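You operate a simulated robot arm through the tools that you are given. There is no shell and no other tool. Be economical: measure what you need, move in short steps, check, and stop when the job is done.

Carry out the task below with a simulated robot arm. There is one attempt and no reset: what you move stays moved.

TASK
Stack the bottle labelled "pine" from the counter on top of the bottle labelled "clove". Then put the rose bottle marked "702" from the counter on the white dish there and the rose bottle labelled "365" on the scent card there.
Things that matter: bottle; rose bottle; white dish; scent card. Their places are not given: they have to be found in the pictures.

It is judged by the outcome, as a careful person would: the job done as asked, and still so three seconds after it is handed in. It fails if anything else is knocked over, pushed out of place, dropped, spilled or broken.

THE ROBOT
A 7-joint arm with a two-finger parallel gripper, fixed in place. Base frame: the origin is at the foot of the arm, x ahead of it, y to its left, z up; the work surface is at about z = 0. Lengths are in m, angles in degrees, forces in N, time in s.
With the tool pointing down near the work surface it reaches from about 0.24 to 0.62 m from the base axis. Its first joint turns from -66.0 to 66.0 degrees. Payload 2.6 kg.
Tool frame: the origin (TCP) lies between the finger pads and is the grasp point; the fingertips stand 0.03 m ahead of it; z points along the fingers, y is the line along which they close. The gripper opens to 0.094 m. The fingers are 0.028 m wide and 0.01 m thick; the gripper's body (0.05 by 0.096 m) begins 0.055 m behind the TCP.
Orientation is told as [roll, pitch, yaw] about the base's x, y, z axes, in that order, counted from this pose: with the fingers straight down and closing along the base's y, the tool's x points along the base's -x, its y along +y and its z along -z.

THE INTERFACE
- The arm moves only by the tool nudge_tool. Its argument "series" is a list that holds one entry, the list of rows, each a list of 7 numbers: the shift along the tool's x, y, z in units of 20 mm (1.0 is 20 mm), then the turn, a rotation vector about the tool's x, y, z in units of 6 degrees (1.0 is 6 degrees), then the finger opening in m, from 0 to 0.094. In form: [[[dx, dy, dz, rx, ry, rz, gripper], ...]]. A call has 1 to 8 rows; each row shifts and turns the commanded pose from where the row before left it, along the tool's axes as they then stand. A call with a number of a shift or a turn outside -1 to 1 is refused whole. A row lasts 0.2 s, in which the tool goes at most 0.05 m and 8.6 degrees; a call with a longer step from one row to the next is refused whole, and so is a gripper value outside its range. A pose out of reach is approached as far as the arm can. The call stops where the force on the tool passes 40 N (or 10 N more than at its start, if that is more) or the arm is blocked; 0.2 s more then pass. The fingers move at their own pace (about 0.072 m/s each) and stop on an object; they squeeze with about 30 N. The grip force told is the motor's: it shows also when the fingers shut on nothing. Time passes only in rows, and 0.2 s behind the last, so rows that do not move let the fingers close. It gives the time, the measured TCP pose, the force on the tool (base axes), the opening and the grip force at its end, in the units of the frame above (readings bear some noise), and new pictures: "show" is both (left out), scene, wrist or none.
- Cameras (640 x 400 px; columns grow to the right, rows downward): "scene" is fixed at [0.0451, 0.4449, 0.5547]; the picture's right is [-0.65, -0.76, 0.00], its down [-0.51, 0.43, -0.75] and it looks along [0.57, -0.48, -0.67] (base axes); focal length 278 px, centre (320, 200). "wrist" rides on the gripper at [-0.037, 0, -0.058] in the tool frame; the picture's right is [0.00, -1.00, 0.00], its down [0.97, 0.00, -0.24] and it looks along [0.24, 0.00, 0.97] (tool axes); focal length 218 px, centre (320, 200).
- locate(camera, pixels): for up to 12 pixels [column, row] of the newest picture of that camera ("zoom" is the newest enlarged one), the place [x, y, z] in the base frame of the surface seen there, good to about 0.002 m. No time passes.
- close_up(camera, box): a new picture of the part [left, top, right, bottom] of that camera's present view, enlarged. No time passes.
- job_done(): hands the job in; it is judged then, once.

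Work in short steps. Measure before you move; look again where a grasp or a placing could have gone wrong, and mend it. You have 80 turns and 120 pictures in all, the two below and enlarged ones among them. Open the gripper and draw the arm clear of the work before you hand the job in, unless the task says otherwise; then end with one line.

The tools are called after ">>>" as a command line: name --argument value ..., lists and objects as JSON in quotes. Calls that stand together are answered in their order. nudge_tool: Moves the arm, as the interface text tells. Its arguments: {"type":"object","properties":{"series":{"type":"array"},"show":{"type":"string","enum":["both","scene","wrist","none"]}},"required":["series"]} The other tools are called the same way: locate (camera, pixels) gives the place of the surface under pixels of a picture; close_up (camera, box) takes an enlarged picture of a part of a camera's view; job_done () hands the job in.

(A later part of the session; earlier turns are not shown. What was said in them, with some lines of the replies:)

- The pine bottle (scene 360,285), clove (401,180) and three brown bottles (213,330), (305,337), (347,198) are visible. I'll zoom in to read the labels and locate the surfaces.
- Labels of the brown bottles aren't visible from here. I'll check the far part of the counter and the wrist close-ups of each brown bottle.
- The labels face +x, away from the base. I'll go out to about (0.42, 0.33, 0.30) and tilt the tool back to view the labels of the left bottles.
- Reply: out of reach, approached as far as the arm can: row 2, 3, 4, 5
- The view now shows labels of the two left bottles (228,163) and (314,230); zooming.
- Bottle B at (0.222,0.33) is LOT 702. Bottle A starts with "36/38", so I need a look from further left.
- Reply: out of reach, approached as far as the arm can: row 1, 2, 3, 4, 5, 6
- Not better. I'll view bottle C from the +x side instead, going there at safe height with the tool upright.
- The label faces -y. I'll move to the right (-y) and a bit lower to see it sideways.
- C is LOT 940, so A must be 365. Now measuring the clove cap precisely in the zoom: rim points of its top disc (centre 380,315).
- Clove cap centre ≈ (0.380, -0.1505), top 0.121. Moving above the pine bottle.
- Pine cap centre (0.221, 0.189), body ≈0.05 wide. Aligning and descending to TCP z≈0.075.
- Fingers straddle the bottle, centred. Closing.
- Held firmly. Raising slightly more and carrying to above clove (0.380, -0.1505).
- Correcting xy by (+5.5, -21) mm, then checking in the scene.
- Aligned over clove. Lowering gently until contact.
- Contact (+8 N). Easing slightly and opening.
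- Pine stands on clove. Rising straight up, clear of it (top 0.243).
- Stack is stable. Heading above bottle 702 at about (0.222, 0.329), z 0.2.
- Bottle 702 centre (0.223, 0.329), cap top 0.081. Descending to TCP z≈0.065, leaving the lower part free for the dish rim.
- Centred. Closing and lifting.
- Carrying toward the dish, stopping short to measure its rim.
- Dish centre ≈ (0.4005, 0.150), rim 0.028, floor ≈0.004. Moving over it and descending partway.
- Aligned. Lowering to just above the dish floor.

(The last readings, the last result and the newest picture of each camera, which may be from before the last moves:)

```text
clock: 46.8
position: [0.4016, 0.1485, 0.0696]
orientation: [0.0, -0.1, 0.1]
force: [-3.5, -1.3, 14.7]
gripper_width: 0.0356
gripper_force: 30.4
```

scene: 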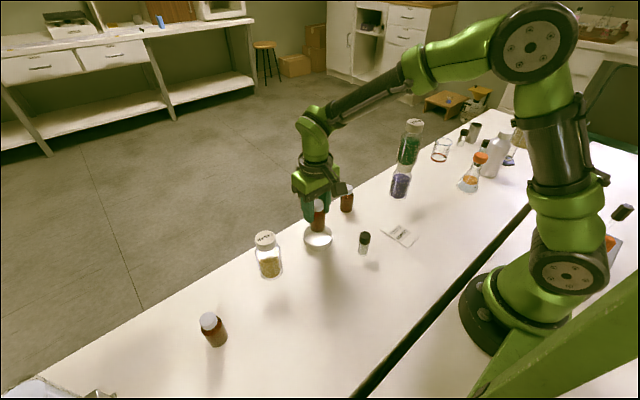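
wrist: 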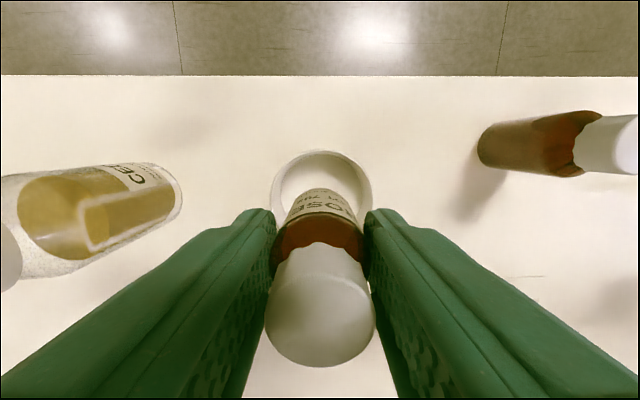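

Contact with the dish floor. Easing off and releasing.

>>> nudge_tool --series '[[[0, 0, -0.03, 0, 0, 0, 0.036], [0, 0, 0, 0, 0, 0, 0.045], [0, 0, 0, 0, 0, 0, 0.06], [0, 0, 0, 0, 0, 0, 0.08], [0, 0, 0, 0, 0, 0, 0.08]]]' --show "none"

>>> nudge_tool --series '[[[0, 0, -0.5, 0, 0, 0, 0.08], [0, 0, -1, 0, 0, 0, 0.08], [0, 0, -1, 0, 0, 0, 0.08], [0, 0, -1, 0, 0, 0, 0.094], [0, 0, -1, 0, 0, 0, 0.094], [0, 0, -1, 0, 0, 0, 0.094], [0, 0, -1, 0, 0, 0, 0.094], [0, 0, -1, 0, 0, 0, 0.094]]]' --show "both"

```text
clock: 48.0
position: [0.4012, 0.1478, 0.0694]
orientation: [-0.1, 0.1, 0.1]
force: [-0.1, -0.4, -0.5]
gripper_width: 0.0796
gripper_force: 0.2
```

```text
clock: 49.8
position: [0.4019, 0.1475, 0.2196]
orientation: [-0.1, 0.0, 0.2]
force: [0.7, 0.2, -0.6]
gripper_width: 0.0941
gripper_force: 0.1
```

scene: 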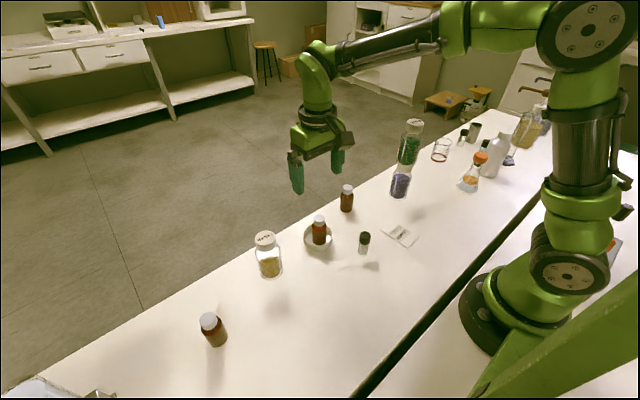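
wrist: 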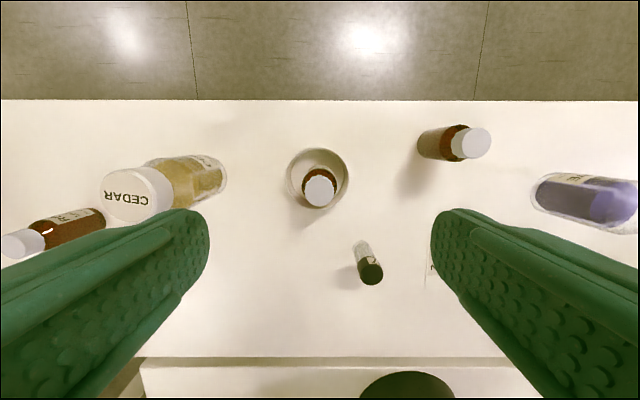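

702 stands in the dish. Going over to bottle A (365), fingertips above cedar by 7 cm.

>>> nudge_tool --series '[[[0.21, 1, 0, 0, 0, 0, 0.094], [0.21, 1, 0, 0, 0, 0, 0.094], [0.21, 1, 0, 0, 0, 0, 0.094], [0.21, 1, 0, 0, 0, 0, 0.094], [0.21, 1, 0, 0, 0, 0, 0.094], [0.21, 1, 0, 0, 0, 0, 0.094], [0.21, 1, 0, 0, 0, 0, 0.094], [0.21, 1, 0, 0, 0, 0, 0.094]]]' --show "none"

>>> nudge_tool --series '[[[0.21, 1, 0, 0, 0, 0, 0.094], [0.21, 1, 0, 0, 0, 0, 0.094], [0.21, 1, 0, 0, 0, 0, 0.094], [0.21, 1, 0, 0, 0, 0, 0.094], [0.21, 1, 0, 0, 0, 0, 0.094], [0.21, 1, 0, 0, 0, 0, 0.094], [0.21, 1, 0, 0, 0, 0, 0.094], [0, 0, 0, 0, 0, 0, 0.094]]]' --show "wrist"

```text
clock: 51.6
position: [0.3656, 0.3068, 0.2175]
orientation: [-0.2, 0.1, 0.1]
force: [-0.1, 0.1, -0.4]
gripper_width: 0.0939
gripper_force: 0.1
```

```text
clock: 53.4
position: [0.3384, 0.4471, 0.2183]
orientation: [-0.1, 0.0, 0.1]
force: [-0.3, -0.2, -0.2]
gripper_width: 0.0938
gripper_force: 0.1
```

wrist: 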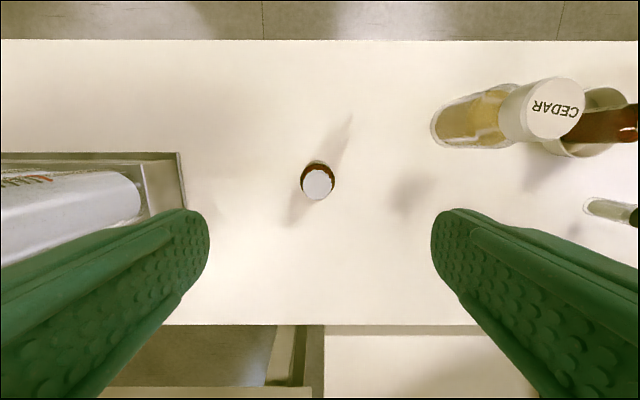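

>>> locate --camera "wrist" --pixels '[[318, 184], [305, 184], [331, 184], [318, 171], [318, 197]]'

>>> close_up --camera "wrist" --box '[295, 150, 345, 205]'

```text
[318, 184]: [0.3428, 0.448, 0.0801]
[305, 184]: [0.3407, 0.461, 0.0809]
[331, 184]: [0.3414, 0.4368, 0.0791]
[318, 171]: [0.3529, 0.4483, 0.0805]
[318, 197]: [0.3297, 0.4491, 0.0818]
```

```text
7.27 times, centred on (320, 178) of wrist
```

zoom: 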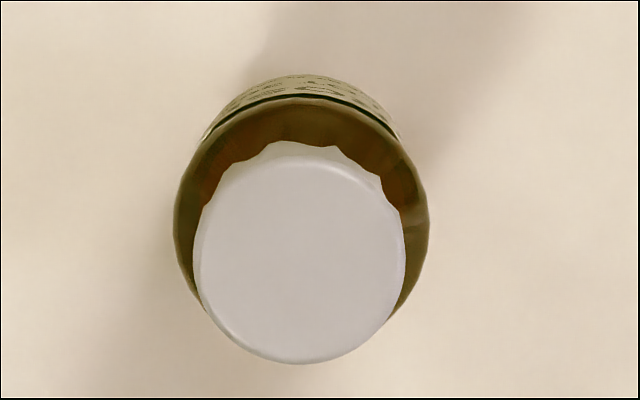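

Cap centre (0.341, 0.4485). Descending to TCP z≈0.06.

>>> nudge_tool --series '[[[-0.14, 0.08, 0.9, 0, 0, 0, 0.094], [0, 0, 1, 0, 0, 0, 0.094], [0, 0, 1, 0, 0, 0, 0.094], [0, 0, 1, 0, 0, 0, 0.094], [0, 0, 1, 0, 0, 0, 0.094], [0, 0, 1, 0, 0, 0, 0.094], [0, 0, 1, 0, 0, 0, 0.094], [0, 0, 0.9, 0, 0, 0, 0.094]]]' --show "wrist"

```text
clock: 55.2
position: [0.3419, 0.4489, 0.0621]
orientation: [-0.1, 0.0, 0.1]
force: [-0.1, -0.7, 0.2]
gripper_width: 0.0939
gripper_force: 0.1
```

wrist: 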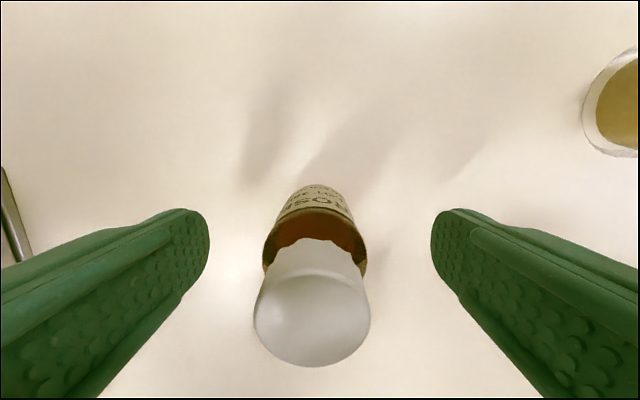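

>>> close_up --camera "wrist" --box '[260, 175, 370, 245]'

>>> nudge_tool --series '[[[0, 0, 0, 0, 0, 0, 0.01], [0, 0, 0, 0, 0, 0, 0.01], [0, 0, 0, 0, 0, 0, 0.01], [0, 0, 0, 0, 0, 0, 0.01], [0, 0, 0, 0, 0, 0, 0.01]]]' --show "none"

```text
5.71 times, centred on (315, 210) of wrist
```

zoom: 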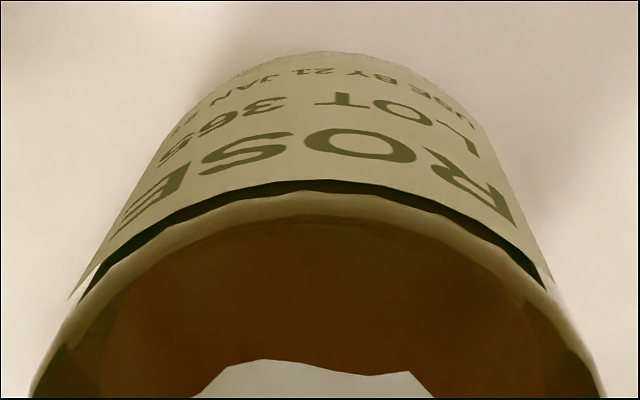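

```text
clock: 56.4
position: [0.3414, 0.4476, 0.0632]
orientation: [-0.1, 0.0, 0.1]
force: [0.6, 0.0, 0.0]
gripper_width: 0.036
gripper_force: 29.9
```

Label confirmed LOT 365; grasped. Lifting and carrying toward the card.

>>> nudge_tool --series '[[[0, 0, -0.5, 0, 0, 0, 0.01], [0, 0, -1, 0, 0, 0, 0.01], [0, 0, -1, 0, 0, 0, 0.01], [0, 0, -1, 0, 0, 0, 0.01], [0, 0, -1, 0, 0, 0, 0.01], [0, 0, -1, 0, 0, 0, 0.01], [0, 0, -1, 0, 0, 0, 0.01], [0, 0, -0.5, 0, 0, 0, 0.01]]]' --show "none"

>>> nudge_tool --series '[[[0.3, -1, 0, 0, 0, 0, 0.01], [0.3, -1, 0, 0, 0, 0, 0.01], [0.3, -1, 0, 0, 0, 0, 0.01], [0.3, -1, 0, 0, 0, 0, 0.01], [0.3, -1, 0, 0, 0, 0, 0.01], [0.3, -1, 0, 0, 0, 0, 0.01], [0.3, -1, 0, 0, 0, 0, 0.01], [0.3, -1, 0, 0, 0, 0, 0.01]]]' --show "none"

>>> nudge_tool --series '[[[0, -1, 0, 0, 0, 0, 0.01], [0, -1, 0, 0, 0, 0, 0.01], [0, -1, 0, 0, 0, 0, 0.01], [0, -1, 0, 0, 0, 0, 0.01], [0, -1, 0, 0, 0, 0, 0.01], [0, -1, 0, 0, 0, 0, 0.01], [0, -1, 0, 0, 0, 0, 0.01], [0, -1, 0, 0, 0, 0, 0.01]]]' --show "both"

```text
clock: 58.2
position: [0.34, 0.4518, 0.2037]
orientation: [0.0, 0.0, 0.3]
force: [0.0, 0.2, -1.6]
gripper_width: 0.0359
gripper_force: 30.5
```

```text
clock: 60.0
position: [0.2902, 0.2899, 0.2026]
orientation: [0.0, 0.0, 0.3]
force: [0.8, 0.9, -0.5]
gripper_width: 0.0359
gripper_force: 29.6
```

```text
clock: 61.8
position: [0.291, 0.1305, 0.2038]
orientation: [0.0, 0.0, 0.2]
force: [-0.1, -0.8, -0.1]
gripper_width: 0.0358
gripper_force: 30.1
```

scene: 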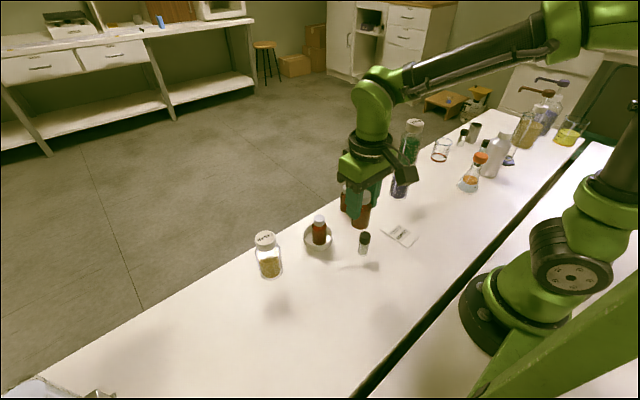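
wrist: 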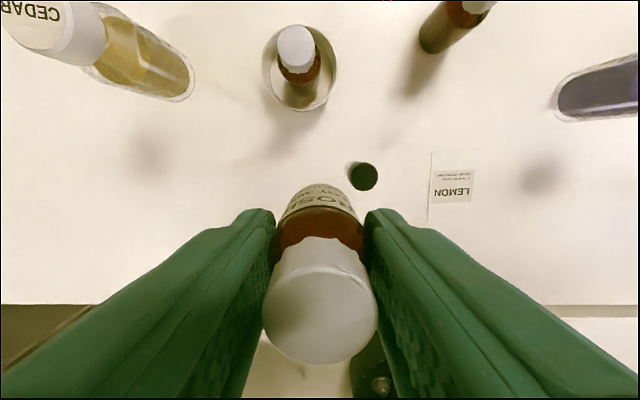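

>>> close_up --camera "wrist" --box '[415, 140, 495, 230]'

>>> close_up --camera "scene" --box '[375, 215, 425, 255]'

```text
4.44 times, centred on (455, 185) of wrist
```

zoom: 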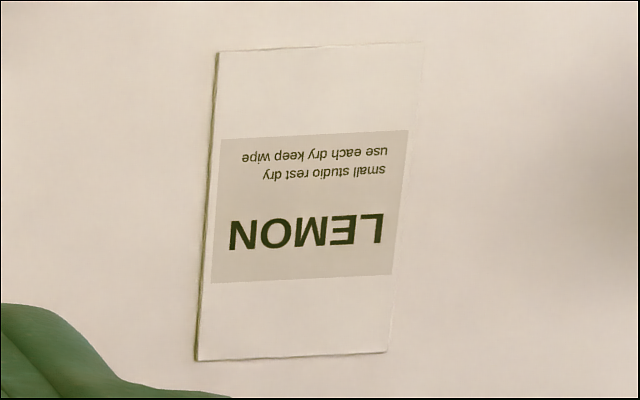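

```text
10.00 times, centred on (400, 235) of scene
```

zoom: 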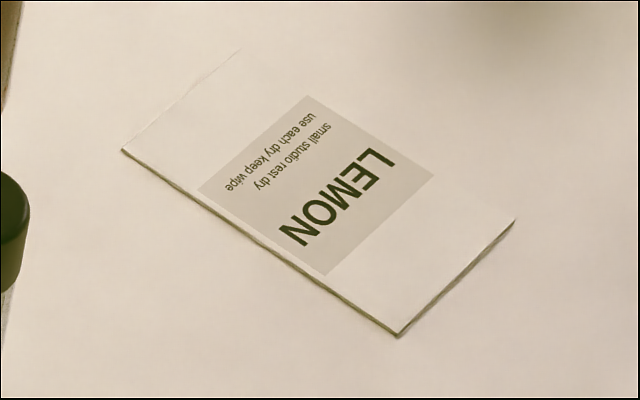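

Card corners in the newest zoom: (122,150), (240,50), (516,219), (398,335). Locating.

>>> locate --camera "zoom" --pixels '[[126, 150], [240, 54], [511, 220], [398, 330], [318, 187]]'

>>> locate --camera "wrist" --pixels '[[432, 152], [478, 150], [471, 219], [427, 221], [452, 186]]'

```text
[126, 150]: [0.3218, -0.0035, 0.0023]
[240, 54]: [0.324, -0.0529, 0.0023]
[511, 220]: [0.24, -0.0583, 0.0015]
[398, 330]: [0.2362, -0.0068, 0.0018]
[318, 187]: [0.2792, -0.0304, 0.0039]
```

```text
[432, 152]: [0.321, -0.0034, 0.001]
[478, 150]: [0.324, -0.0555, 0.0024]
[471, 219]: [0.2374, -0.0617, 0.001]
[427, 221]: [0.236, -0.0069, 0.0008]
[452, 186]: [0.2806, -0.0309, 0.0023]
```

Card centre (0.280, -0.031). Moving over it and descending.

>>> nudge_tool --series '[[[0.08, -1, 0, 0, 0, 0, 0.01], [0.07, -1, 0, 0, 0, 0, 0.01], [0.07, -1, 0, 0, 0, 0, 0.01], [0.07, -1, 0, 0, 0, 0, 0.01], [0.07, -1, 0, 0, 0, 0, 0.01], [0.07, -1, 0, 0, 0, 0, 0.01], [0.07, -1, 0, 0, 0, 0, 0.01], [0.07, -1, 0, 0, 0, 0, 0.01]]]' --show "none"

>>> nudge_tool --series '[[[0, 0, 1, 0, 0, 0, 0.01], [0, 0, 1, 0, 0, 0, 0.01], [0, 0, 1, 0, 0, 0, 0.01], [0, 0, 1, 0, 0, 0, 0.01], [0, 0, 1, 0, 0, 0, 0.01], [0, 0, 0.5, 0, 0, 0, 0.01], [0, 0, 0, 0, 0, 0, 0.01]]]' --show "both"

```text
clock: 63.6
position: [0.2816, -0.0312, 0.204]
orientation: [-0.1, 0.0, 0.1]
force: [-0.1, -0.1, -0.9]
gripper_width: 0.0358
gripper_force: 30.3
```

```text
clock: 65.2
position: [0.2813, -0.0299, 0.0916]
orientation: [0.0, 0.0, 0.1]
force: [0.3, -0.3, -0.4]
gripper_width: 0.0356
gripper_force: 29.7
```

scene: 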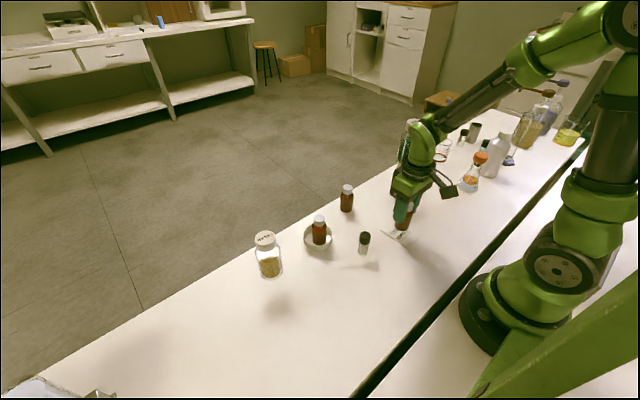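
wrist: 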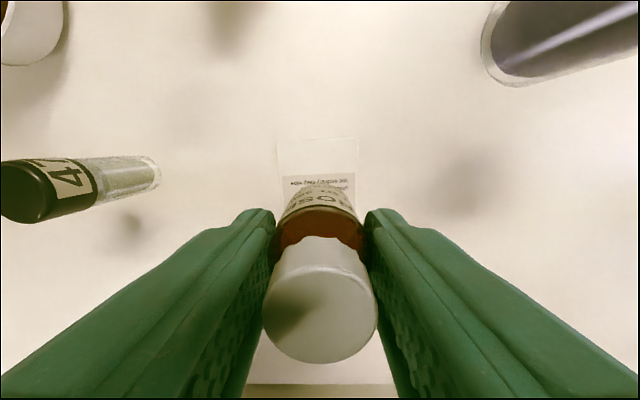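

Well aligned. Lowering gently to contact.

>>> nudge_tool --series '[[[0, 0, 0.6, 0, 0, 0, 0.01], [0, 0, 0.4, 0, 0, 0, 0.01], [0, 0, 0.15, 0, 0, 0, 0.01], [0, 0, 0, 0, 0, 0, 0.01]]]' --show "none"

>>> nudge_tool --series '[[[0, 0, 0.08, 0, 0, 0, 0.01], [0, 0, 0, 0, 0, 0, 0.01]]]' --show "none"

```text
clock: 66.2
position: [0.2823, -0.0287, 0.0707]
orientation: [-0.1, 0.1, 0.1]
force: [0.4, 0.1, -0.9]
gripper_width: 0.0359
gripper_force: 30.1
```

```text
clock: 66.8
position: [0.2819, -0.0305, 0.0702]
orientation: [-0.1, 0.1, 0.2]
force: [0.5, 0.4, -0.6]
gripper_width: 0.036
gripper_force: 30.4
```

>>> nudge_tool --series '[[[0, 0, 0.1, 0, 0, 0, 0.01], [0, 0, 0, 0, 0, 0, 0.01]]]' --show "none"

>>> nudge_tool --series '[[[0, 0, 0.06, 0, 0, 0, 0.01], [0, 0, 0, 0, 0, 0, 0.01]]]' --show "none"

```text
clock: 67.4
position: [0.2822, -0.0299, 0.0664]
orientation: [-0.1, 0.0, 0.1]
force: [-0.4, -0.1, -1.4]
gripper_width: 0.0358
gripper_force: 30.0
```

```text
clock: 68.0
position: [0.2811, -0.0304, 0.0637]
orientation: [0.0, 0.0, 0.1]
force: [-0.6, -0.1, -1.1]
gripper_width: 0.036
gripper_force: 30.3
```

>>> nudge_tool --series '[[[0, 0, 0.06, 0, 0, 0, 0.01], [0, 0, 0, 0, 0, 0, 0.01]]]' --show "none"

```text
clock: 68.6
position: [0.2813, -0.0306, 0.0648]
orientation: [-0.1, -0.1, 0.1]
force: [0.4, 0.0, 1.8]
gripper_width: 0.0361
gripper_force: 29.9
```

Contact is starting (force turned to +1.8 N). Releasing.

>>> nudge_tool --series '[[[0, 0, 0, 0, 0, 0, 0.037], [0, 0, 0, 0, 0, 0, 0.045], [0, 0, 0, 0, 0, 0, 0.06], [0, 0, 0, 0, 0, 0, 0.08], [0, 0, 0, 0, 0, 0, 0.08]]]' --show "none"

>>> nudge_tool --series '[[[0, 0, -0.5, 0, 0, 0, 0.08], [0, 0, -1, 0, 0, 0, 0.08], [0, 0, -1, 0, 0, 0, 0.08], [0, 0, -1, 0, 0, 0, 0.09], [0, 0, -1, 0, 0, 0, 0.09], [0, 0, -1, 0, 0, 0, 0.09], [0, 0, -1, 0, 0, 0, 0.09], [0, 0, -1, 0, 0, 0, 0.09]]]' --show "none"

>>> nudge_tool --series '[[[0, 1, -0.5, 0, 0, 0, 0.09], [0, 1, -0.5, 0, 0, 0, 0.09], [0, 1, -0.5, 0, 0, 0, 0.09], [0, 1, -0.5, 0, 0, 0, 0.09], [0, 1, -0.5, 0, 0, 0, 0.09], [0, 1, 0, 0, 0, 0, 0.09], [0, 1, 0, 0, 0, 0, 0.09], [0, 1, 0, 0, 0, 0, 0.09]]]' --show "both"

```text
clock: 69.8
position: [0.2816, -0.0313, 0.0653]
orientation: [-0.2, 0.0, 0.1]
force: [-1.0, 0.5, -0.6]
gripper_width: 0.0803
gripper_force: 0.1
```

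```text
clock: 71.6
position: [0.2814, -0.0299, 0.2169]
orientation: [-0.2, 0.1, 0.1]
force: [0.8, 0.2, -0.9]
gripper_width: 0.0899
gripper_force: 0.0
```

```text
clock: 73.4
position: [0.2828, 0.1307, 0.2632]
orientation: [0.0, 0.0, 0.1]
force: [-0.3, -0.5, 0.1]
gripper_width: 0.0904
gripper_force: 0.0
```

scene: 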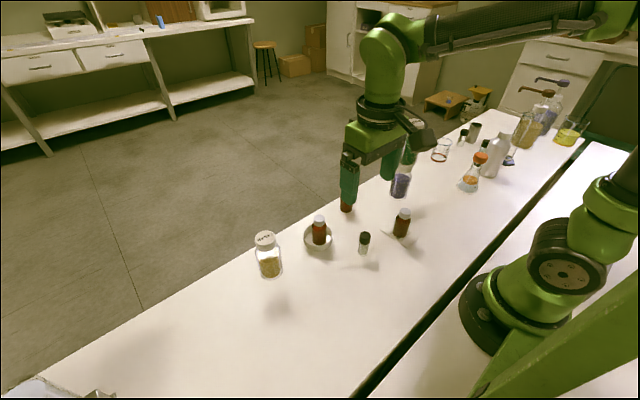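
wrist: 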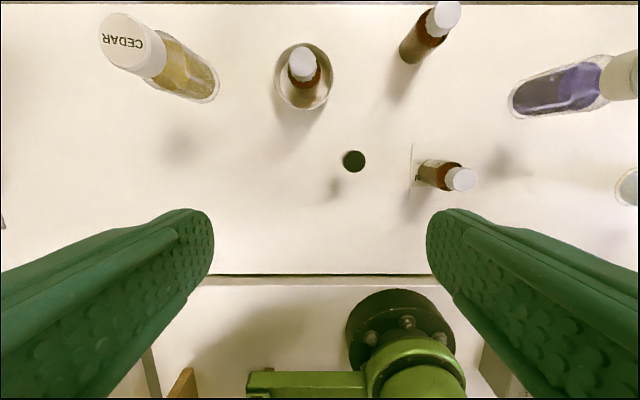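

>>> close_up --camera "scene" --box '[290, 110, 450, 265]'

>>> close_up --camera "wrist" --box '[395, 130, 495, 210]'

```text
2.58 times, centred on (370, 188) of scene
```

zoom: 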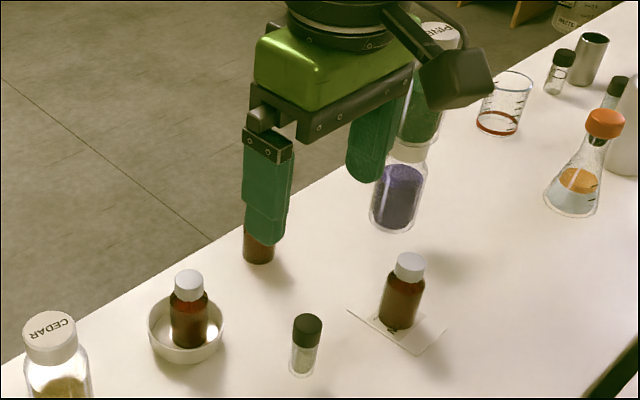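

```text
5.00 times, centred on (445, 170) of wrist
```

zoom: 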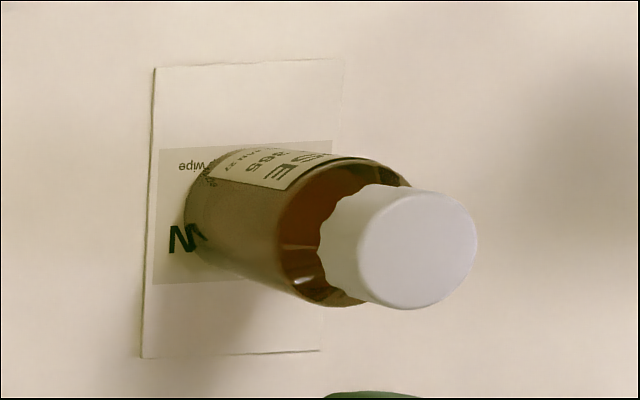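

All three placements are standing: pine on clove, 702 in the dish and 365 on the card. The gripper is open and the arm is clear.

>>> job_done

```text
The job is handed in.
```

The job is handed in: "pine" is stacked on "clove", rose bottle 702 is on the white dish, and rose bottle 365 is on the scent card. The last pictures showed all three standing and nothing else disturbed.
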